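You operate a simulated robot arm through the tools that you are given. There is no shell and no other tool. Be economical: measure what you need, move in short steps, check, and stop when the job is done.

You run a simulated robot arm. Do the job below in one go: nothing can be reset, and whatever is moved stays where it is left.

JOB
Cool the papaya tub in foam box two and weight the lid closed.
Fine: park the brown stone on box one, then set it back on box two.
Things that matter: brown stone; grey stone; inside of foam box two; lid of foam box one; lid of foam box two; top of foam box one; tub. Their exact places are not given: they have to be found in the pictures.

Only the result counts: the job must be done as asked and must still hold three seconds after the hand-in. Knocking over, shifting, dropping, spilling or breaking anything else fails it. A push-on lid holds only when it is set on centred and level and pressed home; a screw cap is set on level and turned clockwise until tight.

ROBOT AND FRAMES
A 6-joint arm with a two-finger gripper on a trunk, on a base that drives. Base frame: it is fixed to the floor where the robot stands at the start and does not move with it; the origin is under the middle of the robot, x ahead of it, y to its left, z up; the surface under the hand at the start is at about z = 72. Readings come in cm, rad, newtons and seconds.
With the tool pointing down near the work surface it reaches from about 56 to 74 cm from the robot's upright axis, wherever it stands. Its first joint turns from -2.897 to 2.897 rad. Places, roughly: inside of foam box two [70, 100, 70]; lid of foam box two [70, 100, 100]; top of foam box one [70, 20, 100]; tub [-125, -25, 75]. Payload 1.66 kg.
Tool frame: the origin (TCP) lies between the finger pads and is the grasp point; the fingertips stand 1.6 cm ahead of it; z points along the fingers, y is the line along which they close. The gripper opens to 11.1 cm. The gripper's body begins 10.4 cm behind the TCP.
Orientation is that of the tool frame in the base frame, as a unit quaternion [w, x, y, z]. With the fingers straight down and closing along the base's y, the tool's x points along the base's -x, its y along +y and its z along -z.

CONTROLS
- The arm moves only by the tool apply_moves. Its argument "motion" is one flat list of numbers, 7 for each row, row after row: the turn, a rotation vector about the tool's x, y, z in degrees, then the shift along the tool's x, y, z in cm, then the gripper command, from -1 (shut) to 1 (fully open), values between in proportion. In form: [rx, ry, rz, tx, ty, tz, gripper, rx, ry, rz, tx, ty, tz, gripper, ...]. A call has 1 to 20 rows; each row shifts and turns the commanded pose from where the row before left it, along the tool's axes as they then stand. Each row takes 0.2 s and may step no farther than 5 cm and 0.15 rad from the row before; otherwise, or with a gripper value out of range, the whole call is refused. Where a pose cannot be reached the arm comes as near as it can. A force on the tool above 40 N (or 10 N above the force at the start of the call, whichever is more), or a blocked arm, ends the call early, and 0.2 s more pass. The fingers move at their own pace and stop on an object; they squeeze with about 32 N. The grip force told is the motor's: it shows also when the fingers shut on nothing. Time passes only in rows, and 0.2 s behind the last, so rows that do not move let the fingers close. It gives the time, the measured TCP pose, the force on the tool (base axes), the opening and the grip force at its end, in the units of the frame above (readings bear some noise), with the torque about the TCP (base axes, N m) and any sound that the robot's microphone picked up.
- Cameras (640 x 400 px; columns grow to the right, rows downward): "scene" is now at [4.53, 22.06, 161.92]; the picture's right is [0.46, -0.89, 0.00], its down [-0.72, -0.37, -0.59] and it looks along [0.52, 0.27, -0.81] (base axes); focal length 270 px, centre (320, 200). "wrist" rides on the gripper at [7, 1.4, -14.3] in the tool frame; the picture's right is [-0.19, 0.98, 0.00], its down [-0.87, -0.17, -0.47] and it looks along [-0.46, -0.09, 0.88] (tool axes); focal length 230 px, centre (320, 200).
- snapshot(camera): a new picture of that camera. The clock stands still meanwhile.
- lift_body(by): slides the trunk up (or, below 0, down) by that many cm; the arm and the scene camera ride with it, the base frame stays. It gives what a move gives, with no picture.
- base_move(legs): drives the robot by 1 to 6 legs, each [ahead, left, turn to the left] in cm, cm and rad, along the robot's own axes; the way and the turn of a leg run together, so that a leg with both is an arc; at most 150 cm and 3.142 rad a leg. The arm and the cameras ride along, it lands a little off, and it stops where it bumps. It gives what a move gives.
- pan_tilt(pan, tilt): turns the head with the scene camera to pan (to the left, within 2.094 rad either way) and tilt (down, from -0.506 to 1.204), counted from straight ahead of the robot. It gives what a move gives.
- locate(camera, pixels): for up to 12 pixels [column, row] of the newest picture of that camera ("zoom" is the newest enlarged one), the place [x, y, z] in the base frame of the surface seen there, good to about 0.3 cm. The clock stands still meanwhile.
- zoom(camera, box): a new picture of the part [left, top, right, bottom] of that camera's present view, enlarged. The clock stands still meanwhile.
- close_job(): hands the job in; it is judged then, once.

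Work in short steps. Measure before you move; look again where a grasp or a placing could have gone wrong, and mend it. You have 80 turns and 48 pictures in all, those below and enlarged ones among them. Open the gripper and draw the arm clear of the work before you hand the job in, unless the task says otherwise; then end with one line.

The tools are called by a JSON object that holds its "method" and its "body". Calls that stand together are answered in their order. apply_moves: Moves the arm, as the interface text tells. Its arguments: {"type":"object","properties":{"motion":{"type":"array","items":{"type":"number"}}},"required":["motion"]} The other tools are called the same way: lift_body (by) slides the trunk up or down; base_move (legs) drives the base; pan_tilt (pan, tilt) turns the head that bears the scene camera; snapshot (camera) takes a picture; locate (camera, pixels) gives the place of the surface under pixels of a picture; zoom (camera, box) takes an enlarged picture of a part of a camera's view; close_job () hands the job in.

At the start:

```text
t: 0.0
position: [40.45, 31.88, 124.23]
tcp_rot: [0.0, 0.0, 1.0, 0.0]
contact_force: [-0.5, -0.7, 0.1]
torque: [-0.04, 0.03, 0.03]
grip_width: 11.11
grip_force: 0.0
trunk travel left (down, up): [-22.5, 36.5]
robot x, y, heading: [0.13, 0.02, 0.004]
head pan, tilt: [0.473, 0.941]
```

scene: 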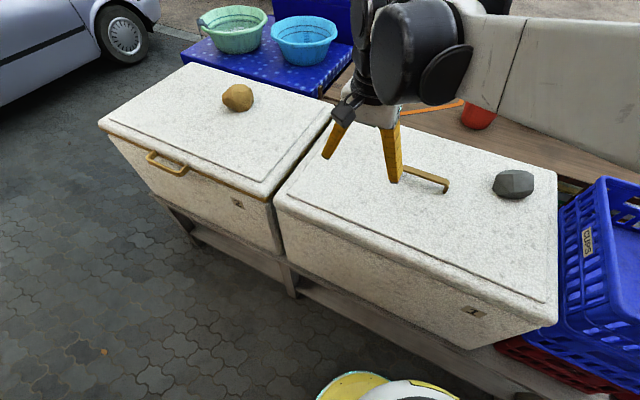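
wrist: 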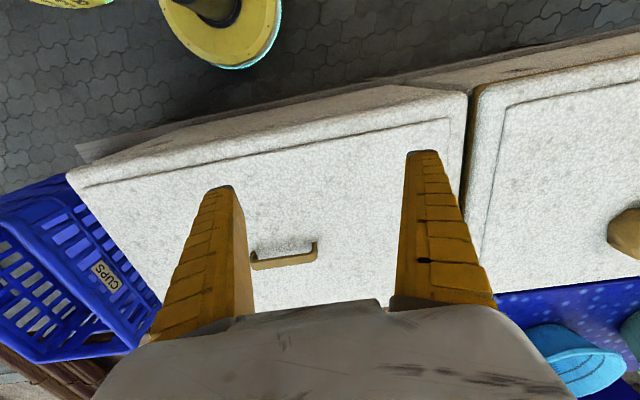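

The scene shows box two at left (brown stone at 238,97, handle at 165,162) and box one at right (grey stone 513,184). I measure the key points.

{"method": "locate", "body": {"camera": "scene", "pixels": [[238, 92], [238, 110], [166, 165], [150, 157], [184, 173], [102, 122], [268, 194], [330, 105], [190, 66], [513, 180], [430, 178], [240, 203]]}}

{"method": "zoom", "body": {"camera": "scene", "box": [90, 50, 340, 260]}}

```text
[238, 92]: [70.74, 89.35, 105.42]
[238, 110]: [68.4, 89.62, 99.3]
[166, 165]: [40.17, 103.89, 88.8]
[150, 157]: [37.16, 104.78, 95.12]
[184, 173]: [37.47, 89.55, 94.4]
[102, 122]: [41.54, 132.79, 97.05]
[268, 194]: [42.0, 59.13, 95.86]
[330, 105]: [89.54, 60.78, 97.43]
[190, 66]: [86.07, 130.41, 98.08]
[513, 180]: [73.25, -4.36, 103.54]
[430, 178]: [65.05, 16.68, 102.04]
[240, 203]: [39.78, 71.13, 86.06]
```

```text
1.90 times, centred on (215, 155) of scene
```

zoom: 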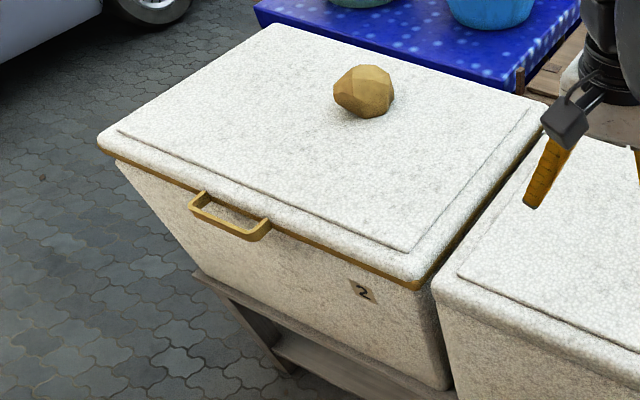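

Box two's lid seems to be hinged at the back (x≈88) with a front handle at x≈37, y≈97, z≈95. I look around behind the robot for the tub and obstacles.

{"method": "pan_tilt", "body": {"pan": 2.09, "tilt": 0.6}}

{"method": "snapshot", "body": {"camera": "scene"}}

{"method": "pan_tilt", "body": {"pan": -2.09, "tilt": 0.6}}

{"method": "snapshot", "body": {"camera": "scene"}}

{"method": "pan_tilt", "body": {"pan": -0.6, "tilt": 0.9}}

{"method": "snapshot", "body": {"camera": "scene"}}

```text
t: 1.7
position: [40.52, 31.83, 124.18]
tcp_rot: [0.0, 0.0, 1.0, 0.0]
contact_force: [-0.3, -0.5, -0.8]
torque: [-0.02, 0.0, 0.04]
grip_width: 11.08
grip_force: 0.0
trunk travel left (down, up): [-22.5, 36.5]
robot x, y, heading: [-0.2, 0.02, 0.003]
head pan, tilt: [2.089, 0.6]
```

```text
44 pictures are left
```

scene: 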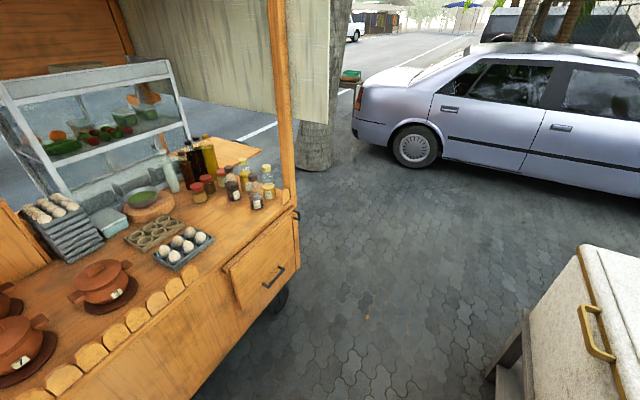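

```text
t: 5.1
position: [40.53, 32.0, 124.15]
tcp_rot: [0.0, 0.0, 1.0, 0.0]
contact_force: [0.5, -0.4, 0.5]
torque: [0.01, -0.02, 0.01]
grip_width: 11.09
grip_force: 0.1
trunk travel left (down, up): [-22.5, 36.5]
robot x, y, heading: [-0.03, 0.25, 0.005]
head pan, tilt: [-2.089, 0.6]
```

```text
43 pictures are left
```

scene: 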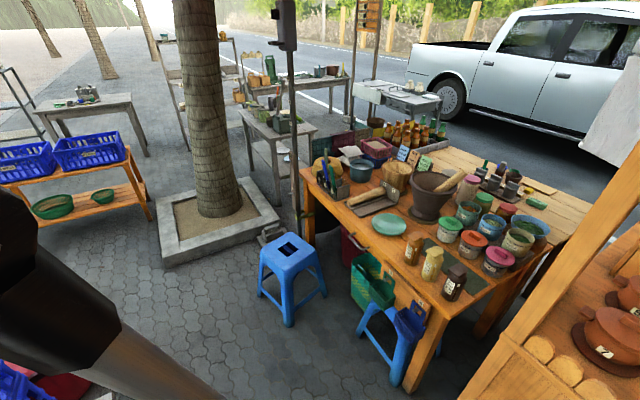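

```text
t: 6.7
position: [40.47, 31.99, 124.19]
tcp_rot: [0.0, 0.0, 1.0, 0.0]
contact_force: [-0.6, 0.5, 0.4]
torque: [0.01, 0.01, 0.02]
grip_width: 11.09
grip_force: 0.0
trunk travel left (down, up): [-22.5, 36.5]
robot x, y, heading: [-0.01, -0.04, -0.002]
head pan, tilt: [-0.6, 0.901]
```

```text
42 pictures are left
```

scene: 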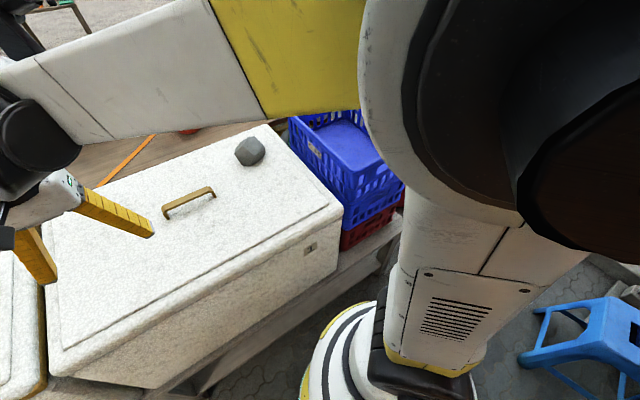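

The tub's likely on the cart behind the robot. First the brown stone: I drive left so that it and box one's top are both in reach.

{"method": "base_move", "body": {"legs": [[0, 72, 0]]}}

{"method": "pan_tilt", "body": {"pan": 0.35, "tilt": 0.85}}

{"method": "snapshot", "body": {"camera": "scene"}}

{"method": "snapshot", "body": {"camera": "wrist"}}

```text
t: 10.6
position: [40.61, 103.1, 124.14]
tcp_rot: [0.0, 0.0, 1.0, 0.0]
contact_force: [-1.1, -0.2, -0.2]
torque: [-0.01, 0.01, 0.0]
grip_width: 11.1
grip_force: 0.0
trunk travel left (down, up): [-22.5, 36.5]
robot x, y, heading: [-0.08, 70.83, -0.003]
head pan, tilt: [-0.6, 0.901]
```

```text
t: 11.8
position: [40.62, 102.96, 124.17]
tcp_rot: [0.0, 0.0, 1.0, 0.001]
contact_force: [-0.5, -0.7, 0.2]
torque: [-0.01, 0.02, -0.01]
grip_width: 11.09
grip_force: 0.1
trunk travel left (down, up): [-22.5, 36.5]
robot x, y, heading: [-0.27, 71.14, 0.001]
head pan, tilt: [0.351, 0.85]
```

```text
41 pictures are left
```

scene: 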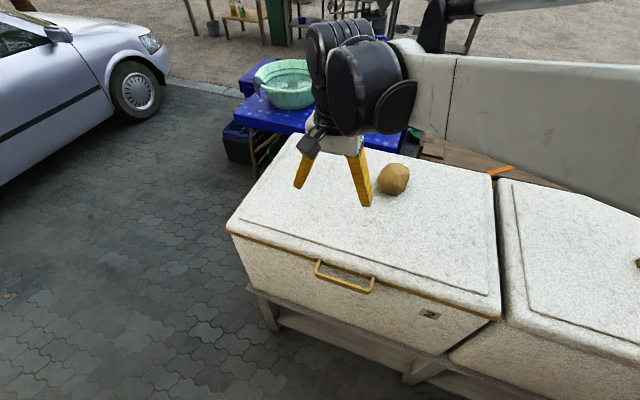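

```text
40 pictures are left
```

wrist: 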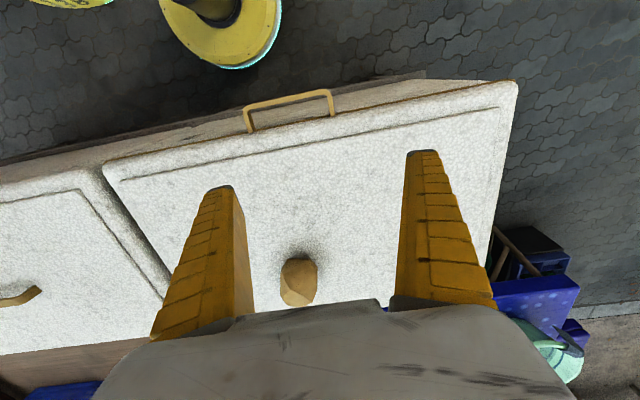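

The stone looks ~7 cm wide along y in the wrist view (280–318 px). I measure its edges.

{"method": "locate", "body": {"camera": "wrist", "pixels": [[299, 275], [283, 280], [315, 275], [298, 300], [298, 262]]}}

{"method": "locate", "body": {"camera": "scene", "pixels": [[393, 178], [380, 178], [407, 178], [393, 166], [393, 192], [330, 266], [345, 284], [318, 264], [374, 280], [362, 200]]}}

```text
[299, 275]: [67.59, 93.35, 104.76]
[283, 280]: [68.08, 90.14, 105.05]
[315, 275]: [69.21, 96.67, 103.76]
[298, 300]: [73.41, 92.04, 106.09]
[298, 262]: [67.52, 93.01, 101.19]
```

```text
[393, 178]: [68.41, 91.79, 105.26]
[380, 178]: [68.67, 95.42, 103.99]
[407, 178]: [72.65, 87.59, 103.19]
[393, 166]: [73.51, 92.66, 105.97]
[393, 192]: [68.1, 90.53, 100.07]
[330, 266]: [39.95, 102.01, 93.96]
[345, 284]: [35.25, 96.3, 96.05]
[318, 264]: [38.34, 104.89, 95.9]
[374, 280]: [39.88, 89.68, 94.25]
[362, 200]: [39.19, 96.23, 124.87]
```

The stone is centred about (71.5, 91.7) and spans 98.3–106 in z. I drive 8 cm ahead for reach, then check.

{"method": "base_move", "body": {"legs": [[8, 0, 0]]}}

```text
t: 12.8
position: [48.76, 102.81, 124.09]
tcp_rot: [0.0, 0.001, 1.0, 0.0]
contact_force: [0.4, -0.5, -0.8]
torque: [-0.01, 0.04, -0.03]
grip_width: 11.08
grip_force: 0.2
trunk travel left (down, up): [-22.5, 36.5]
robot x, y, heading: [7.91, 70.94, -0.004]
head pan, tilt: [0.351, 0.85]
```

Now I move above the stone at a safe height (z≈116) and look.

{"method": "apply_moves", "body": {"motion": [0, 0, 0, -4, -2, 0, 1, 0, 0, 0, -4, -2, 0, 1, 0, 0, 0, -4, -2, 0, 1, 0, 0, 0, -4, -2, 2, 1, 0, 0, 0, -4, -2, 2, 1, 0, 0, 0, -2.5, -1.1, 4, 1, 0, 0, 0, 0, 0, 0, 1]}}

{"method": "snapshot", "body": {"camera": "wrist"}}

```text
t: 14.4
position: [71.16, 91.89, 116.15]
tcp_rot: [-0.001, 0.002, 1.0, 0.0]
contact_force: [-0.1, -0.8, -0.8]
torque: [0.0, -0.01, 0.01]
grip_width: 11.09
grip_force: 0.0
trunk travel left (down, up): [-22.5, 36.5]
robot x, y, heading: [8.18, 70.76, -0.006]
head pan, tilt: [0.351, 0.85]
```

```text
39 pictures are left
```

wrist: 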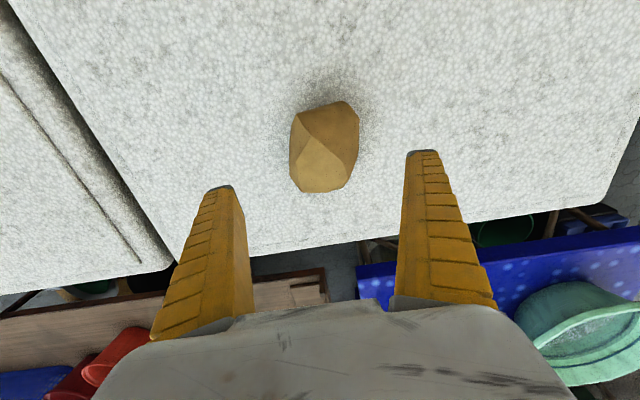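

The stone sits between the fingers (290–358 px); I verify its extent.

{"method": "locate", "body": {"camera": "wrist", "pixels": [[293, 150], [355, 140], [325, 105], [322, 188], [320, 145]]}}

```text
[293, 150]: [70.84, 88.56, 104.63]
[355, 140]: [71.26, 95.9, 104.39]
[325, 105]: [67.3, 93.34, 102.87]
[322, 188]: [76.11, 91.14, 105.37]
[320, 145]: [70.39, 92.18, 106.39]
```

Centre ≈ (71.5, 92.2). I lower 14 cm and close.

{"method": "apply_moves", "body": {"motion": [0, 0, 0, -0.4, 0.3, 4, 1, 0, 0, 0, 0, 0, 4, 1, 0, 0, 0, 0, 0, 4, 1, 0, 0, 0, 0, 0, 2, 1, 0, 0, 0, 0, 0, 0, 1, 0, 0, 0, 0, 0, 0, -1, 0, 0, 0, 0, 0, 0, -1, 0, 0, 0, 0, 0, 0, -1]}}

```text
t: 16.2
position: [71.47, 92.1, 102.17]
tcp_rot: [-0.001, 0.002, 1.0, 0.0]
contact_force: [-1.7, -1.4, 0.1]
torque: [-0.32, -0.02, -0.09]
grip_width: 8.74
grip_force: 31.9
trunk travel left (down, up): [-22.5, 36.5]
robot x, y, heading: [8.34, 70.94, -0.0]
head pan, tilt: [0.351, 0.85]
```

Gripped at 8.74 cm. Lift 12 cm and check the weight.

{"method": "apply_moves", "body": {"motion": [0, 0, 0, 0, 0, -2, -1, 0, 0, 0, 0, 0, -4, -1, 0, 0, 0, 0, 0, -4, -1, 0, 0, 0, 0, 0, -2, -1, 0, 0, 0, 0, 0, 0, -1]}}

{"method": "snapshot", "body": {"camera": "wrist"}}

```text
t: 17.4
position: [71.66, 92.11, 114.19]
tcp_rot: [0.0, 0.002, 1.0, 0.0]
contact_force: [0.7, 0.3, -9.7]
torque: [0.01, 0.17, -0.01]
grip_width: 8.01
grip_force: 32.0
trunk travel left (down, up): [-22.5, 36.5]
robot x, y, heading: [8.26, 71.54, -0.002]
head pan, tilt: [0.351, 0.85]
```

```text
38 pictures are left
```

wrist: 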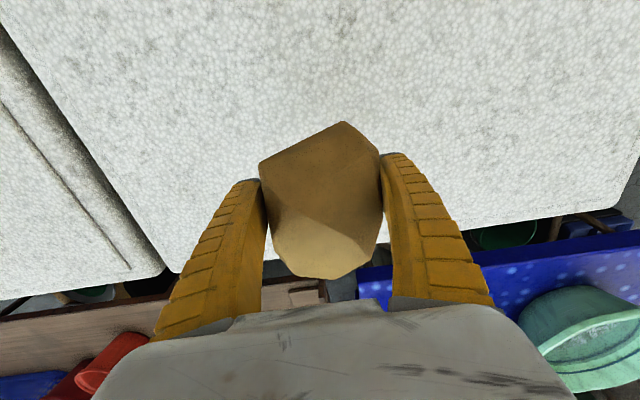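

Held (8.0 cm, ~1 kg). I carry it over to box one around (64, 40), keeping height, then measure the lid surface.

{"method": "apply_moves", "body": {"motion": [0, 0, 0, 0.64, -4.3, 0, -1, 0, 0, 0, 0.64, -4.3, 0, -1, 0, 0, 0, 0.64, -4.3, 0, -1, 0, 0, 0, 0.64, -4.3, 0, -1, 0, 0, 0, 0.64, -4.3, 0, -1, 0, 0, 0, 0.64, -4.3, 0, -1, 0, 0, 0, 0.64, -4.3, 0, -1, 0, 0, 0, 0.64, -4.3, 0, -1, 0, 0, 0, 0.64, -4.3, 0, -1, 0, 0, 0, 0.64, -4.3, 0, -1, 0, 0, 0, 0.64, -4.3, 0, -1, 0, 0, 0, 0.64, -4.7, 0, -1, 0, 0, 0, 0, 0, 0, -1]}}

{"method": "snapshot", "body": {"camera": "wrist"}}

{"method": "locate", "body": {"camera": "wrist", "pixels": [[320, 60], [460, 100], [200, 120], [320, 135], [320, 260], [320, 200]]}}

```text
t: 20.2
position: [63.6, 40.19, 114.03]
tcp_rot: [0.001, 0.001, 1.0, -0.001]
contact_force: [0.8, 0.7, -10.0]
torque: [0.01, 0.16, -0.06]
grip_width: 8.0
grip_force: 32.2
trunk travel left (down, up): [-22.5, 36.5]
robot x, y, heading: [7.71, 71.02, -0.005]
head pan, tilt: [0.351, 0.85]
```

```text
37 pictures are left
```

wrist: 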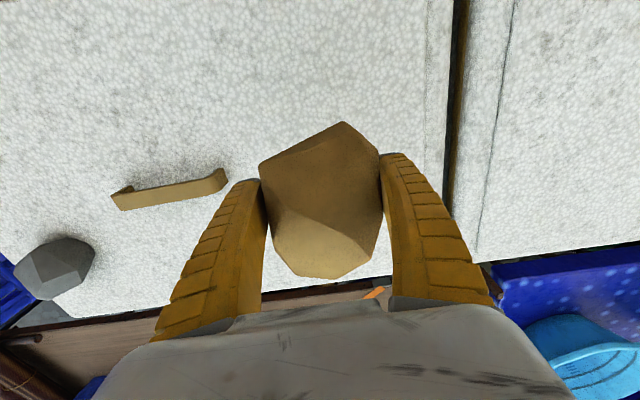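

```text
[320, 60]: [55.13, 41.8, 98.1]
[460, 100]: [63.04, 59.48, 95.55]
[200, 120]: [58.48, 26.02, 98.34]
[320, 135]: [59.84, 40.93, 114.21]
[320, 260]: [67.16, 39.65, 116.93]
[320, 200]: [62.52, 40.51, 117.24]
```

Box one's lid is at z≈98.2. I lower 10.5 cm, then finer.

{"method": "apply_moves", "body": {"motion": [0, 0, 0, 0, 0, 4, -1, 0, 0, 0, 0, 0, 4, -1, 0, 0, 0, 0, 0, 2, -1, 0, 0, 0, 0, 0, 0.5, -1, 0, 0, 0, 0, 0, 0, -1]}}

```text
t: 21.4
position: [63.68, 39.96, 103.42]
tcp_rot: [0.0, 0.003, 1.0, 0.001]
contact_force: [-0.3, 0.7, -10.7]
torque: [-0.04, 0.17, 0.01]
grip_width: 7.97
grip_force: 32.1
trunk travel left (down, up): [-22.5, 36.5]
robot x, y, heading: [8.1, 70.99, -0.001]
head pan, tilt: [0.351, 0.85]
```

Still hanging free; down in 0.4 cm steps.

{"method": "apply_moves", "body": {"motion": [0, 0, 0, 0, 0, 0.4, -1, 0, 0, 0, 0, 0, 0.4, -1, 0, 0, 0, 0, 0, 0, -1]}}

```text
t: 22.2
position: [63.66, 39.96, 102.84]
tcp_rot: [0.0, 0.001, 1.0, 0.0]
contact_force: [2.4, 1.9, 7.8]
torque: [-0.68, -0.08, 0.08]
grip_width: 8.03
grip_force: 31.9
trunk travel left (down, up): [-22.5, 36.5]
robot x, y, heading: [7.95, 70.79, -0.003]
head pan, tilt: [0.351, 0.85]
```

Contact (force +7.8 N). I release gradually, then rise and look.

{"method": "apply_moves", "body": {"motion": [0, 0, 0, 0, 0, 0, 0.5, 0, 0, 0, 0, 0, 0, 0.7, 0, 0, 0, 0, 0, 0, 1, 0, 0, 0, 0, 0, 0, 1, 0, 0, 0, 0, 0, -3, 1, 0, 0, 0, 0, 0, -4, 1, 0, 0, 0, 0, 0, -4, 1, 0, 0, 0, 0, 0, -4, 1]}}

{"method": "snapshot", "body": {"camera": "wrist"}}

{"method": "locate", "body": {"camera": "wrist", "pixels": [[320, 150], [300, 150], [345, 150], [320, 125], [320, 180]]}}

```text
t: 24.0
position: [63.6, 40.31, 117.87]
tcp_rot: [0.0, 0.001, 1.0, 0.0]
contact_force: [0.1, 0.4, 0.7]
torque: [-0.03, -0.02, 0.01]
grip_width: 11.09
grip_force: 0.0
trunk travel left (down, up): [-22.5, 36.5]
robot x, y, heading: [8.13, 70.97, -0.006]
head pan, tilt: [0.351, 0.85]
```

```text
36 pictures are left
```

wrist: 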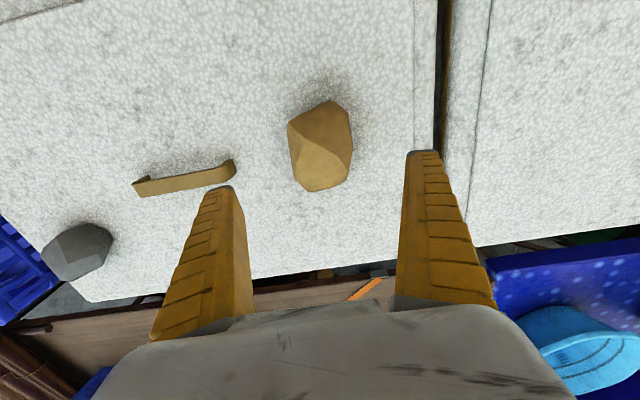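

```text
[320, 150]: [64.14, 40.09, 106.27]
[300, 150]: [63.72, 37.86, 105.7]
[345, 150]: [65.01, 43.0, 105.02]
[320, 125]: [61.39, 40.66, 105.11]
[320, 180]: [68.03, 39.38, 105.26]
```

The brown stone rests on box one at (64, 40). Now I back off so that box two's handle (≈36, 97, 95) is about 60 cm ahead.

{"method": "base_move", "body": {"legs": [[-30, 26, 0]]}}

{"method": "pan_tilt", "body": {"pan": 0.0, "tilt": 0.75}}

{"method": "zoom", "body": {"camera": "scene", "box": [200, 120, 480, 295]}}

```text
t: 26.6
position: [32.9, 66.43, 117.88]
tcp_rot: [0.0, 0.001, 1.0, 0.0]
contact_force: [-0.6, 0.4, 0.6]
torque: [-0.03, -0.02, 0.01]
grip_width: 11.09
grip_force: 0.0
trunk travel left (down, up): [-22.5, 36.5]
robot x, y, heading: [-22.84, 97.02, 0.0]
head pan, tilt: [0.351, 0.85]
```

```text
t: 27.4
position: [32.84, 66.45, 117.8]
tcp_rot: [-0.001, 0.001, 1.0, -0.001]
contact_force: [0.4, -1.3, -0.4]
torque: [0.01, -0.01, -0.03]
grip_width: 11.08
grip_force: 0.1
trunk travel left (down, up): [-22.5, 36.5]
robot x, y, heading: [-22.89, 97.11, -0.001]
head pan, tilt: [0.0, 0.75]
```

```text
2.29 times, centred on (340, 208) of scene
```

zoom: 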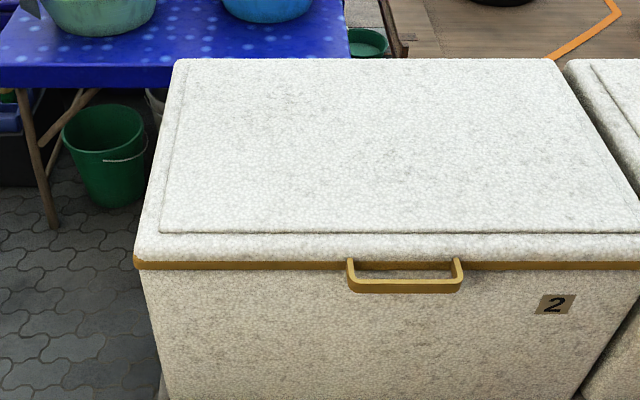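

The handle bar spans zoom columns 348–462 at row ~285. I measure it.

{"method": "locate", "body": {"camera": "zoom", "pixels": [[405, 281], [405, 290], [405, 270], [405, 264], [353, 270], [458, 272], [356, 284], [452, 284], [405, 250], [200, 264], [350, 64], [405, 310]]}}

```text
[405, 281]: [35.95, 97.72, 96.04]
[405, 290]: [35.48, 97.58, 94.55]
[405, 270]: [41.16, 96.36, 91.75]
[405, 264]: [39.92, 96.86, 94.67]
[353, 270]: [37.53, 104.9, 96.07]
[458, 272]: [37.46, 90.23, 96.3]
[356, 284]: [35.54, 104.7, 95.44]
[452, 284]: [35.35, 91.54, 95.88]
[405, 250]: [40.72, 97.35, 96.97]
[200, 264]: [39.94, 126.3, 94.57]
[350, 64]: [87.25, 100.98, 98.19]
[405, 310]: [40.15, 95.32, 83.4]
```

Bar centre ≈ (35.9, 97.5, 95), gap behind ≈3 cm. I move in front of the handle at height, turn the wrist 90° so fingers close in the x–z plane, then tilt 45°.

{"method": "apply_moves", "body": {"motion": [0, 0, 0, 0.8, 3.9, 0, 1, 0, 0, 0, 0.8, 3.9, 0, 1, 0, 0, 0, 0.8, 3.9, 0, 1, 0, 0, 0, 0.8, 3.9, 0, 1, 0, 0, 0, 0.8, 3.9, 0, 1, 0, 0, 0, 0.8, 3.9, 0, 1, 0, 0, 0, 0.8, 3.9, 0, 1, 0, 0, 0, 0.8, 3.8, 0, 1, 0, 0, 8.182, 0, 0, 0, 1, 0, 0, 8.182, 0, 0, 0, 1, 0, 0, 8.182, 0, 0, 0, 1, 0, 0, 8.182, 0, 0, 0, 1, 0, 0, 8.182, 0, 0, 0, 1, 0, 0, 8.182, 0, 0, 0, 1, 0, 0, 8.182, 0, 0, 0, 1, 0, 0, 8.182, 0, 0, 0, 1, 0, 0, 8.182, 0, 0, 0, 1, 0, 0, 8.182, 0, 0, 0, 1, 0, 0, 8.18, 0, 0, 0, 1]}}

{"method": "apply_moves", "body": {"motion": [-7.5, 0, 0, 0, 0, 0, 0, -7.5, 0, 0, 0, 0, 0, 0, -7.5, 0, 0, 0, 0, 0, 0, -7.5, 0, 0, 0, 0, 0, 0, -7.5, 0, 0, 0, 0, 0, 0, -7.5, 0, 0, 0, 0, 0, -0.28, 0, 0, 0, 0, 0, 0, -0.28]}}

```text
t: 31.4
position: [26.65, 97.43, 117.77]
tcp_rot: [0.0, 0.708, 0.706, 0.0]
contact_force: [0.3, -0.3, -0.6]
torque: [0.0, 0.02, 0.01]
grip_width: 11.05
grip_force: 0.0
trunk travel left (down, up): [-22.5, 36.5]
robot x, y, heading: [-22.88, 96.95, 0.003]
head pan, tilt: [0.0, 0.75]
```

```text
t: 33.0
position: [26.68, 97.46, 117.87]
tcp_rot: [0.271, 0.654, 0.652, 0.272]
contact_force: [0.3, 0.9, 0.0]
torque: [0.0, -0.04, -0.03]
grip_width: 4.24
grip_force: 1.9
trunk travel left (down, up): [-22.5, 36.5]
robot x, y, heading: [-23.36, 97.29, 0.0]
head pan, tilt: [0.0, 0.75]
```

Orientation is right. I approach to 6 cm short of the bar along the tool axis and check.

{"method": "apply_moves", "body": {"motion": [0, 0, 0, 0, -1.94, 3.35, -0.28, 0, 0, 0, 0, -1.94, 3.35, -0.28, 0, 0, 0, 0, -1.94, 3.35, -0.28, 0, 0, 0, 0, -1.94, 3.35, -0.28, 0, 0, 0, 0, -1.94, 3.35, -0.28, 0, 0, 0, 0, 0, 0, -0.28]}}

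{"method": "snapshot", "body": {"camera": "wrist"}}

{"method": "snapshot", "body": {"camera": "scene"}}

```text
t: 34.4
position: [34.08, 97.65, 103.92]
tcp_rot: [0.27, 0.654, 0.654, 0.269]
contact_force: [0.1, -0.9, 0.2]
torque: [-0.01, -0.02, 0.02]
grip_width: 4.27
grip_force: 1.1
out of reach, approached as far as the arm can: row 4, 5
trunk travel left (down, up): [-22.5, 36.5]
robot x, y, heading: [-22.66, 97.16, -0.004]
head pan, tilt: [0.0, 0.75]
```

```text
34 pictures are left
```

wrist: 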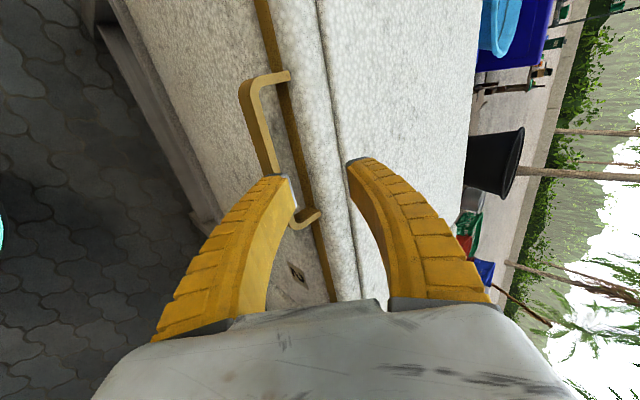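

```text
33 pictures are left
```

scene: 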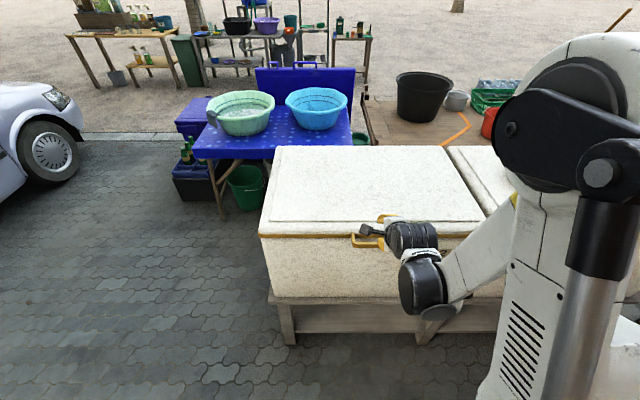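

The arm stopped at (34.1, 103.9) as the path back-down was out of reach. Lowering the trunk 7 cm puts the bar right on the tool axis.

{"method": "lift_body", "body": {"by": -7.1}}

{"method": "zoom", "body": {"camera": "wrist", "box": [180, 50, 420, 250]}}

```text
t: 35.5
position: [34.15, 97.81, 96.88]
tcp_rot: [0.27, 0.654, 0.654, 0.27]
contact_force: [-0.7, 0.4, -0.6]
torque: [-0.02, -0.05, 0.05]
grip_width: 4.24
grip_force: 1.6
trunk travel left (down, up): [-15.4, 43.6]
robot x, y, heading: [-23.21, 96.75, -0.0]
head pan, tilt: [0.0, 0.75]
```

```text
2.00 times, centred on (300, 150) of wrist
```

zoom: 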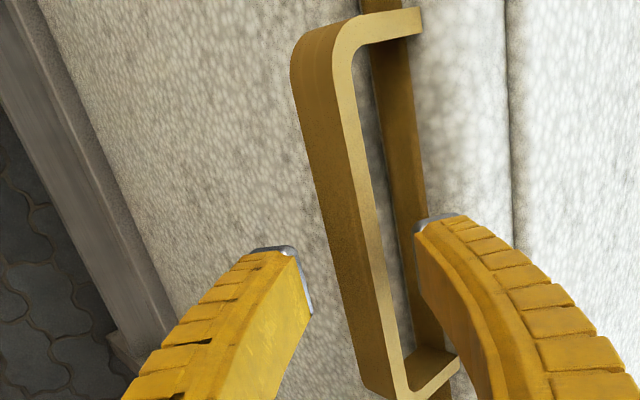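

The bar lies between the two fingers. Advance 2.4 cm and close.

{"method": "apply_moves", "body": {"motion": [0, 0, 0, 0, 0, 1.2, -0.28, 0, 0, 0, 0, 0, 1.2, -0.28, 0, 0, 0, 0, 0, 0, -0.28, 0, 0, 0, 0, 0, 0, -1, 0, 0, 0, 0, 0, 0, -1, 0, 0, 0, 0, 0, 0, -1]}}

{"method": "snapshot", "body": {"camera": "wrist"}}

```text
t: 36.9
position: [36.18, 97.7, 95.57]
tcp_rot: [0.268, 0.654, 0.654, 0.268]
contact_force: [4.2, 0.2, -2.9]
torque: [0.01, 0.06, -0.04]
grip_width: 1.63
grip_force: 34.2
out of reach, approached as far as the arm can: row 2
trunk travel left (down, up): [-15.4, 43.6]
robot x, y, heading: [-23.06, 96.88, -0.005]
head pan, tilt: [0.0, 0.75]
```

```text
31 pictures are left
```

wrist: 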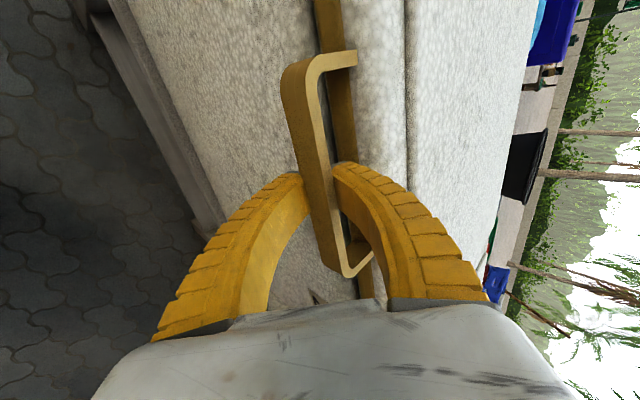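

Bar gripped (1.63 cm). I test-lift 5 cm with the trunk.

{"method": "lift_body", "body": {"by": 5}}

{"method": "snapshot", "body": {"camera": "scene"}}

```text
t: 37.8
position: [36.35, 97.82, 100.39]
tcp_rot: [0.269, 0.655, 0.654, 0.267]
contact_force: [28.9, -1.0, -6.1]
torque: [0.01, 0.15, 0.06]
grip_width: 1.3
grip_force: 33.8
trunk travel left (down, up): [-20.4, 38.6]
robot x, y, heading: [-23.17, 97.01, -0.001]
head pan, tilt: [0.0, 0.75]
```

```text
30 pictures are left
```

scene: 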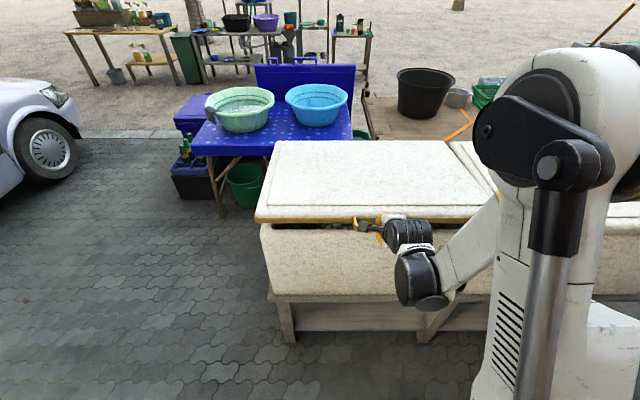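

The lid is hinged at the back and lifts. +29 N in x says the arc wants forward motion; I now rotate the tool with the lid and follow the arc (radius ≈52), in small steps.

{"method": "apply_moves", "body": {"motion": [5.2, 0, 0, 0, 0.28, 0.28, -1, 3, 0, 0, 0, 1.974, -1.873, -1, 3, 0, 0, 0, 1.974, -1.873, -1, 0, 0, 0, 0, 0, 0, -1]}}

```text
t: 38.8
position: [37.4, 97.7, 105.71]
tcp_rot: [0.202, 0.678, 0.677, 0.202]
contact_force: [33.2, 1.6, -9.3]
torque: [0.08, -0.04, 0.06]
grip_width: 1.23
grip_force: 33.7
trunk travel left (down, up): [-20.4, 38.6]
robot x, y, heading: [-22.65, 96.87, -0.002]
head pan, tilt: [0.0, 0.75]
```

Still +33 N in x; I shift the command +0.6 cm in x and see.

{"method": "apply_moves", "body": {"motion": [0, 0, 0, 0, 0.5, 0.33, -1, 0, 0, 0, 0, 0, 0, -1]}}

```text
t: 39.4
position: [37.43, 97.8, 105.79]
tcp_rot: [0.203, 0.678, 0.677, 0.201]
contact_force: [10.8, 3.8, -4.8]
torque: [0.0, 0.05, 0.05]
grip_width: 1.5
grip_force: 34.4
trunk travel left (down, up): [-20.4, 38.6]
robot x, y, heading: [-22.86, 96.77, 0.002]
head pan, tilt: [0.0, 0.75]
```

Force relaxed to 11 N, vertical just −5 N. Continue along the arc 12° more.

{"method": "apply_moves", "body": {"motion": [3, 0, 0, 0, 2.05, -1.8, -1, 3, 0, 0, 0, 2.0, -1.85, -1, 3, 0, 0, 0, 2.0, -1.85, -1, 3, 0, 0, 0, 2.0, -1.85, -1, 0, 0, 0, 0, 0, 0, -1]}}

```text
t: 40.6
position: [41.5, 97.77, 116.39]
tcp_rot: [0.132, 0.694, 0.695, 0.131]
contact_force: [4.8, 1.1, -4.3]
torque: [0.02, 0.01, -0.02]
grip_width: 1.58
grip_force: 34.3
trunk travel left (down, up): [-20.4, 38.6]
robot x, y, heading: [-22.87, 97.13, 0.0]
head pan, tilt: [0.0, 0.75]
```

Tracking well (5 N). Another 12°.

{"method": "apply_moves", "body": {"motion": [3, 0, 0, 0, 2.0, -1.87, -1, 3, 0, 0, 0, 1.98, -1.86, -1, 3, 0, 0, 0, 1.98, -1.86, -1, 3, 0, 0, 0, 1.98, -1.86, -1, 0, 0, 0, 0, 0, 0, -1]}}

```text
t: 41.8
position: [46.99, 97.83, 125.65]
tcp_rot: [0.058, 0.705, 0.704, 0.058]
contact_force: [8.4, -2.8, -7.8]
torque: [-0.23, -0.01, -0.03]
grip_width: 1.53
grip_force: 34.0
trunk travel left (down, up): [-20.4, 38.6]
robot x, y, heading: [-22.7, 97.56, -0.007]
head pan, tilt: [0.0, 0.75]
```

θ≈36°, tangential load just ~1.5 N. Continue 12° more.

{"method": "apply_moves", "body": {"motion": [3, 0, 0, 0, 2.0, -1.86, -1, 3, 0, 0, 0, 1.98, -1.86, -1, 3, 0, 0, 0, 1.98, -1.86, -1, 3, 0, 0, 0, 1.98, -1.86, -1, 0, 0, 0, 0, 0, 0, -1]}}

```text
t: 43.0
position: [52.41, 97.75, 131.84]
tcp_rot: [0.002, 0.707, 0.707, 0.002]
contact_force: [7.3, 3.7, -9.0]
torque: [0.24, 0.0, 0.0]
grip_width: 1.48
grip_force: 34.3
out of reach, approached as far as the arm can: row 4
trunk travel left (down, up): [-20.4, 38.6]
robot x, y, heading: [-22.94, 97.07, -0.002]
head pan, tilt: [0.0, 0.75]
```

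Arm limit reached at θ≈45°. I test whether the lid holds by itself: opening to ~2.6 cm only (outer finger still blocks a fall), and watching.

{"method": "apply_moves", "body": {"motion": [0, 0, 0, 0, 0, 0, -0.54, 0, 0, 0, 0, 0, 0, -0.54, 0, 0, 0, 0, 0, 0, -0.54, 0, 0, 0, 0, 0, 0, -0.54]}}

{"method": "snapshot", "body": {"camera": "wrist"}}

```text
t: 44.0
position: [51.94, 97.66, 132.02]
tcp_rot: [0.003, 0.707, 0.707, 0.003]
contact_force: [-5.3, -1.1, 2.6]
torque: [-0.03, 0.12, -0.01]
grip_width: 3.17
grip_force: 3.6
trunk travel left (down, up): [-20.4, 38.6]
robot x, y, heading: [-22.93, 97.14, -0.002]
head pan, tilt: [0.0, 0.75]
```

```text
29 pictures are left
```

wrist: 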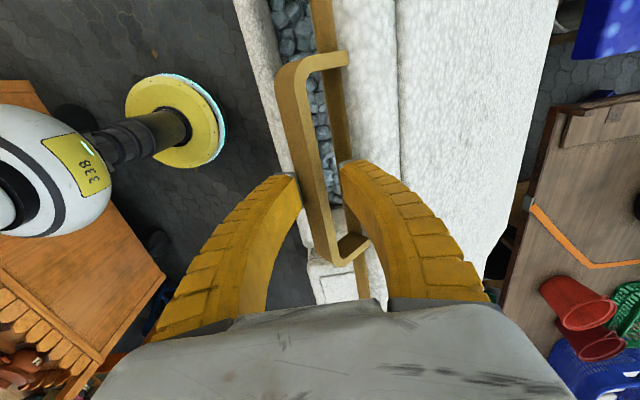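

The lid pushes −5 N on the outer finger: it doesn't hold by itself at 45°, so it must go past vertical. I regrip, and then advance in small zigzags of trunk lift and base drive.

{"method": "apply_moves", "body": {"motion": [0, 0, 0, 0, 0.3, 0, -1, 0, 0, 0, 0, 0, 0, -1, 0, 0, 0, 0, 0, 0, -1]}}

{"method": "lift_body", "body": {"by": 0.7}}

{"method": "base_move", "body": {"legs": [[1.5, 0, 0]]}}

{"method": "lift_body", "body": {"by": 1.4}}

```text
t: 44.8
position: [52.1, 97.74, 132.08]
tcp_rot: [0.003, 0.707, 0.708, 0.003]
contact_force: [-14.1, -1.5, 11.5]
torque: [-0.01, 0.05, 0.03]
grip_width: 2.05
grip_force: 34.5
trunk travel left (down, up): [-20.4, 38.6]
robot x, y, heading: [-22.67, 96.96, 0.0]
head pan, tilt: [0.0, 0.75]
```

```text
t: 45.4
position: [52.27, 97.69, 132.66]
tcp_rot: [0.004, 0.707, 0.707, 0.002]
contact_force: [-5.0, -1.2, 4.3]
torque: [-0.02, 0.09, -0.02]
grip_width: 1.55
grip_force: 33.4
trunk travel left (down, up): [-21.1, 37.9]
robot x, y, heading: [-22.88, 97.28, 0.003]
head pan, tilt: [0.0, 0.75]
```

```text
t: 46.1
position: [54.49, 97.62, 132.24]
tcp_rot: [0.003, 0.708, 0.707, 0.003]
contact_force: [13.5, -0.3, -16.3]
torque: [-0.02, 0.33, -0.01]
grip_width: 0.63
grip_force: 29.8
trunk travel left (down, up): [-21.1, 37.9]
robot x, y, heading: [-21.51, 97.2, 0.002]
head pan, tilt: [0.0, 0.75]
```

```text
t: 46.6
position: [55.04, 97.69, 132.89]
tcp_rot: [0.005, 0.707, 0.707, 0.004]
contact_force: [19.1, -0.1, -25.6]
torque: [0.0, 0.44, -0.05]
grip_width: 0.59
grip_force: 29.6
trunk travel left (down, up): [-22.3, 36.7]
robot x, y, heading: [-21.23, 96.95, -0.008]
head pan, tilt: [0.0, 0.75]
stopped: the force on the tool passed its limit at 46 N (the readings are from after the stop); the commanded pose is now the measured one
```

Grip width dropped to 0.6: something shifted. I look.

{"method": "snapshot", "body": {"camera": "wrist"}}

{"method": "zoom", "body": {"camera": "scene", "box": [240, 80, 560, 280]}}

```text
28 pictures are left
```

wrist: 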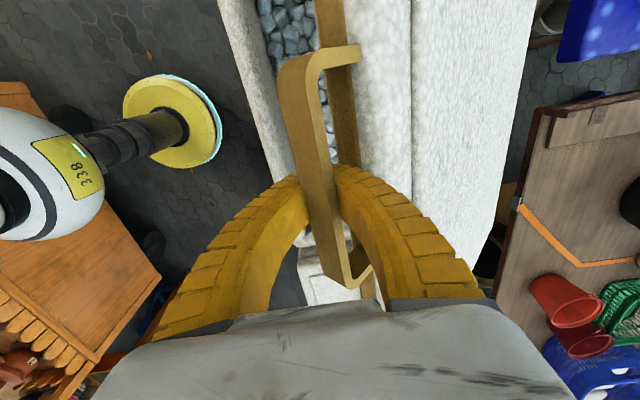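

```text
2.00 times, centred on (400, 180) of scene
```

zoom: 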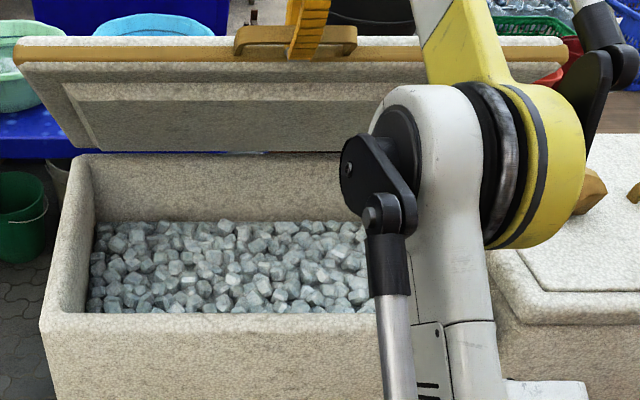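

Still held; the 31 N is radial (too far out). I drive forward 1.5 and alternate with smaller lifts.

{"method": "base_move", "body": {"legs": [[1.5, 0, 0]]}}

{"method": "lift_body", "body": {"by": 0.8}}

{"method": "base_move", "body": {"legs": [[1.5, 0, 0]]}}

```text
t: 47.4
position: [55.88, 97.65, 133.42]
tcp_rot: [0.004, 0.708, 0.706, 0.004]
contact_force: [3.2, 0.0, -6.3]
torque: [-0.04, 0.03, 0.02]
grip_width: 0.6
grip_force: 29.3
trunk travel left (down, up): [-22.3, 36.7]
robot x, y, heading: [-19.7, 96.77, -0.001]
head pan, tilt: [0.0, 0.75]
```

```text
t: 48.0
position: [56.25, 97.65, 133.91]
tcp_rot: [0.004, 0.708, 0.706, 0.004]
contact_force: [15.5, -0.7, -19.2]
torque: [-0.05, 0.23, 0.02]
grip_width: 0.59
grip_force: 29.1
trunk travel left (down, up): [-23.1, 35.9]
robot x, y, heading: [-19.9, 96.94, 0.0]
head pan, tilt: [0.0, 0.75]
```

```text
t: 48.7
position: [57.22, 97.7, 134.32]
tcp_rot: [0.005, 0.707, 0.707, 0.005]
contact_force: [1.0, -0.4, -2.7]
torque: [-0.06, 0.03, 0.02]
grip_width: 0.59
grip_force: 29.0
trunk travel left (down, up): [-23.1, 35.9]
robot x, y, heading: [-18.55, 96.93, -0.002]
head pan, tilt: [0.0, 0.75]
```

That pattern works. Continue with four more lift/drive cycles.

{"method": "lift_body", "body": {"by": 1.0}}

{"method": "base_move", "body": {"legs": [[1.6, 0, 0]]}}

{"method": "lift_body", "body": {"by": 1.0}}

{"method": "base_move", "body": {"legs": [[1.6, 0, 0]]}}

{"method": "lift_body", "body": {"by": 1.0}}

{"method": "base_move", "body": {"legs": [[1.6, 0, 0]]}}

```text
t: 49.3
position: [57.76, 97.77, 134.91]
tcp_rot: [0.003, 0.707, 0.707, 0.003]
contact_force: [13.8, -0.6, -21.0]
torque: [-0.02, 0.36, 0.01]
grip_width: 0.57
grip_force: 28.9
trunk travel left (down, up): [-24.1, 34.9]
robot x, y, heading: [-18.41, 97.16, -0.003]
head pan, tilt: [0.0, 0.75]
```

```text
t: 50.1
position: [58.78, 97.7, 135.26]
tcp_rot: [0.005, 0.707, 0.707, 0.004]
contact_force: [1.0, 0.5, -3.8]
torque: [0.0, 0.03, 0.02]
grip_width: 0.58
grip_force: 28.5
trunk travel left (down, up): [-24.1, 34.9]
robot x, y, heading: [-16.91, 96.84, 0.001]
head pan, tilt: [0.0, 0.75]
```

```text
t: 50.7
position: [59.06, 97.68, 135.94]
tcp_rot: [0.004, 0.707, 0.708, 0.004]
contact_force: [12.0, 0.2, -18.6]
torque: [-0.01, 0.32, 0.03]
grip_width: 0.62
grip_force: 29.5
trunk travel left (down, up): [-25.1, 33.9]
robot x, y, heading: [-16.47, 96.79, -0.002]
head pan, tilt: [0.0, 0.75]
```

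```text
t: 51.4
position: [60.31, 97.69, 136.34]
tcp_rot: [0.004, 0.707, 0.708, 0.005]
contact_force: [-0.2, 1.2, -0.8]
torque: [0.02, 0.01, 0.02]
grip_width: 0.61
grip_force: 28.7
trunk travel left (down, up): [-25.1, 33.9]
robot x, y, heading: [-15.45, 97.47, 0.006]
head pan, tilt: [0.0, 0.75]
```

```text
t: 52.0
position: [60.79, 97.78, 137.02]
tcp_rot: [0.004, 0.707, 0.707, 0.003]
contact_force: [10.7, -0.6, -18.2]
torque: [-0.01, 0.29, 0.04]
grip_width: 0.62
grip_force: 29.3
trunk travel left (down, up): [-26.1, 32.9]
robot x, y, heading: [-15.03, 97.21, 0.003]
head pan, tilt: [0.0, 0.75]
```

```text
t: 52.8
position: [61.92, 97.74, 137.43]
tcp_rot: [0.004, 0.707, 0.707, 0.004]
contact_force: [-1.1, 0.0, -0.8]
torque: [0.01, -0.01, -0.01]
grip_width: 0.57
grip_force: 29.1
trunk travel left (down, up): [-26.1, 32.9]
robot x, y, heading: [-13.27, 97.17, 0.002]
head pan, tilt: [0.0, 0.75]
```

Forces nearly nil, θ≈58°. Larger cycles now.

{"method": "lift_body", "body": {"by": 1.2}}

{"method": "base_move", "body": {"legs": [[2.2, 0, 0]]}}

{"method": "lift_body", "body": {"by": 1.1}}

{"method": "base_move", "body": {"legs": [[2.2, 0, 0]]}}

{"method": "lift_body", "body": {"by": 1.0}}

{"method": "base_move", "body": {"legs": [[2.3, 0, 0]]}}

{"method": "lift_body", "body": {"by": 1.0}}

{"method": "base_move", "body": {"legs": [[2.4, 0, 0]]}}

{"method": "snapshot", "body": {"camera": "wrist"}}

```text
t: 53.4
position: [62.39, 97.71, 138.32]
tcp_rot: [0.003, 0.708, 0.706, 0.003]
contact_force: [12.4, 0.1, -23.1]
torque: [-0.05, 0.33, 0.0]
grip_width: 0.59
grip_force: 29.5
trunk travel left (down, up): [-27.3, 31.7]
robot x, y, heading: [-13.67, 96.86, 0.008]
head pan, tilt: [0.0, 0.75]
```

```text
t: 54.2
position: [64.05, 97.78, 138.66]
tcp_rot: [0.005, 0.707, 0.707, 0.004]
contact_force: [-0.7, -0.9, -0.2]
torque: [0.0, 0.03, -0.02]
grip_width: 0.01
grip_force: 28.4
trunk travel left (down, up): [-27.3, 31.7]
robot x, y, heading: [-10.82, 97.34, 0.002]
head pan, tilt: [0.0, 0.75]
```

```text
t: 54.8
position: [64.44, 97.69, 139.36]
tcp_rot: [0.004, 0.707, 0.707, 0.004]
contact_force: [9.9, -0.2, -20.2]
torque: [0.0, 0.25, 0.0]
grip_width: 0.6
grip_force: 29.1
trunk travel left (down, up): [-28.4, 30.6]
robot x, y, heading: [-11.29, 97.09, 0.002]
head pan, tilt: [0.0, 0.75]
```

```text
t: 55.6
position: [66.34, 97.69, 139.78]
tcp_rot: [0.004, 0.707, 0.707, 0.004]
contact_force: [-0.2, 0.4, -0.1]
torque: [-0.01, -0.02, 0.03]
grip_width: 0.01
grip_force: 28.6
trunk travel left (down, up): [-28.4, 30.6]
robot x, y, heading: [-9.16, 97.12, -0.0]
head pan, tilt: [0.0, 0.75]
```

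```text
t: 56.2
position: [66.58, 97.55, 140.47]
tcp_rot: [0.004, 0.708, 0.706, 0.004]
contact_force: [8.1, -0.2, -16.8]
torque: [-0.02, 0.19, 0.01]
grip_width: 0.59
grip_force: 29.4
trunk travel left (down, up): [-29.4, 29.6]
robot x, y, heading: [-8.71, 97.16, -0.004]
head pan, tilt: [0.0, 0.75]
```

```text
t: 57.0
position: [68.67, 97.58, 140.7]
tcp_rot: [0.003, 0.708, 0.706, 0.004]
contact_force: [-0.6, 0.2, -0.2]
torque: [-0.01, 0.01, 0.02]
grip_width: 0.0
grip_force: 28.5
trunk travel left (down, up): [-29.4, 29.6]
robot x, y, heading: [-6.51, 97.03, -0.003]
head pan, tilt: [0.0, 0.75]
```

```text
t: 57.5
position: [68.8, 97.64, 141.5]
tcp_rot: [0.002, 0.708, 0.706, 0.003]
contact_force: [6.4, -0.4, -16.7]
torque: [-0.04, 0.18, 0.02]
grip_width: 0.62
grip_force: 29.0
trunk travel left (down, up): [-30.4, 28.6]
robot x, y, heading: [-6.65, 96.9, -0.001]
head pan, tilt: [0.0, 0.75]
```

```text
t: 58.4
position: [71.05, 97.49, 141.55]
tcp_rot: [0.004, 0.707, 0.707, 0.003]
contact_force: [-0.4, -0.5, 1.3]
torque: [0.0, 0.03, 0.02]
grip_width: 0.0
grip_force: 28.5
trunk travel left (down, up): [-30.4, 28.6]
robot x, y, heading: [-4.22, 96.82, -0.002]
head pan, tilt: [0.0, 0.75]
```

```text
26 pictures are left
```

wrist: 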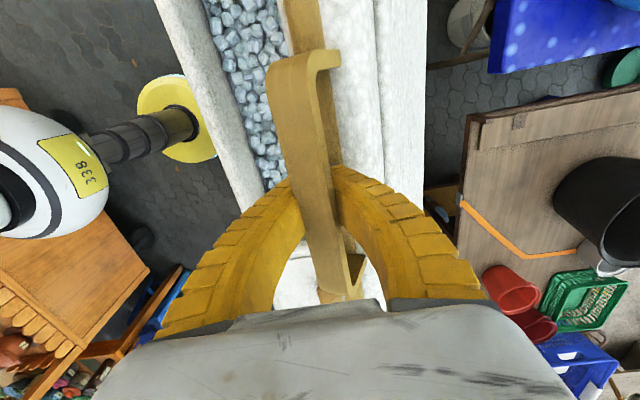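

The bar is now caged between the closed curved fingers—fine for pushing. Continue: mostly forward now (θ≈70°).

{"method": "base_move", "body": {"legs": [[2.5, 0, 0]]}}

{"method": "lift_body", "body": {"by": 1.0}}

{"method": "base_move", "body": {"legs": [[3, 0, 0]]}}

{"method": "lift_body", "body": {"by": 0.8}}

{"method": "base_move", "body": {"legs": [[3.5, 0, 0]]}}

{"method": "lift_body", "body": {"by": 0.6}}

{"method": "base_move", "body": {"legs": [[3.5, 0, 0]]}}

{"method": "snapshot", "body": {"camera": "scene"}}

```text
t: 59.2
position: [73.01, 97.41, 141.97]
tcp_rot: [0.005, 0.708, 0.706, 0.005]
contact_force: [-6.8, 1.3, 20.5]
torque: [0.03, -0.27, 0.04]
grip_width: 0.02
grip_force: 28.0
trunk travel left (down, up): [-30.4, 28.6]
robot x, y, heading: [-1.79, 97.13, -0.004]
head pan, tilt: [0.0, 0.75]
```

```text
t: 59.7
position: [73.3, 97.59, 142.75]
tcp_rot: [0.003, 0.708, 0.707, 0.004]
contact_force: [-0.9, 1.2, -0.5]
torque: [0.01, -0.05, -0.03]
grip_width: 0.0
grip_force: 27.8
trunk travel left (down, up): [-31.4, 27.6]
robot x, y, heading: [-2.23, 97.02, -0.003]
head pan, tilt: [0.0, 0.75]
```

```text
t: 60.6
position: [75.87, 97.66, 142.87]
tcp_rot: [0.004, 0.707, 0.707, 0.005]
contact_force: [-6.2, 0.4, 18.3]
torque: [0.04, -0.27, -0.01]
grip_width: 0.0
grip_force: 28.7
trunk travel left (down, up): [-31.4, 27.6]
robot x, y, heading: [1.25, 96.51, -0.002]
head pan, tilt: [0.0, 0.75]
```

```text
t: 61.1
position: [76.21, 97.56, 143.55]
tcp_rot: [0.004, 0.708, 0.707, 0.003]
contact_force: [-0.7, -0.4, 0.1]
torque: [-0.01, -0.02, 0.02]
grip_width: 0.0
grip_force: 28.2
trunk travel left (down, up): [-32.2, 26.8]
robot x, y, heading: [0.91, 97.0, -0.002]
head pan, tilt: [0.0, 0.75]
```

```text
t: 62.0
position: [79.54, 97.56, 143.78]
tcp_rot: [0.005, 0.707, 0.707, 0.004]
contact_force: [-4.6, -0.4, 21.1]
torque: [-0.03, -0.3, -0.01]
grip_width: 0.0
grip_force: 27.9
trunk travel left (down, up): [-32.2, 26.8]
robot x, y, heading: [4.34, 96.98, 0.002]
head pan, tilt: [0.0, 0.75]
```

```text
t: 62.5
position: [79.69, 97.55, 144.22]
tcp_rot: [0.003, 0.708, 0.707, 0.003]
contact_force: [-1.2, -0.2, 0.6]
torque: [0.01, 0.01, 0.0]
grip_width: 0.02
grip_force: 29.1
trunk travel left (down, up): [-32.8, 26.2]
robot x, y, heading: [4.34, 97.11, -0.002]
head pan, tilt: [0.0, 0.75]
```

```text
t: 63.4
position: [82.92, 97.65, 144.34]
tcp_rot: [0.004, 0.708, 0.706, 0.004]
contact_force: [-4.1, 1.4, 21.8]
torque: [0.04, -0.25, 0.01]
grip_width: 0.0
grip_force: 28.4
trunk travel left (down, up): [-32.8, 26.2]
robot x, y, heading: [7.65, 97.25, -0.004]
head pan, tilt: [0.0, 0.75]
```

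```text
25 pictures are left
```

scene: 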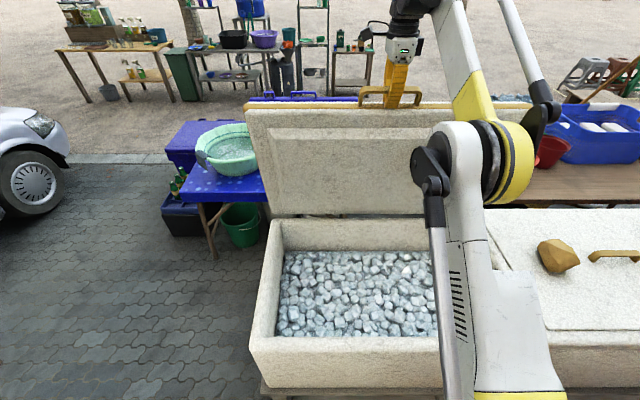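

θ≈84°. I check how high the basins and wall behind the lid are before going past vertical.

{"method": "locate", "body": {"camera": "scene", "pixels": [[225, 128], [250, 130], [225, 160], [220, 190], [265, 100], [300, 240], [330, 300], [350, 225], [256, 340], [275, 222], [330, 112], [330, 205]]}}

{"method": "lift_body", "body": {"by": 0.6}}

```text
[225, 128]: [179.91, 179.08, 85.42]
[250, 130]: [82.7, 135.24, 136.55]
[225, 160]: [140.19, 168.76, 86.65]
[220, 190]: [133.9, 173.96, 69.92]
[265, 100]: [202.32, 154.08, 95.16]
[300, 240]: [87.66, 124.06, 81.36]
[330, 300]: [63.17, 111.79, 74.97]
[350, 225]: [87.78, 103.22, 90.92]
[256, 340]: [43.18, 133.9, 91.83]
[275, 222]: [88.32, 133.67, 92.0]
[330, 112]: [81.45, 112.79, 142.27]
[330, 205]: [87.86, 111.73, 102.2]
```

```text
t: 64.0
position: [83.14, 97.52, 144.82]
tcp_rot: [0.004, 0.708, 0.706, 0.004]
contact_force: [-0.3, -0.4, 0.1]
torque: [-0.01, 0.0, -0.02]
grip_width: 0.0
grip_force: 28.8
trunk travel left (down, up): [-33.4, 25.6]
robot x, y, heading: [7.94, 97.01, -0.006]
head pan, tilt: [0.0, 0.75]
```

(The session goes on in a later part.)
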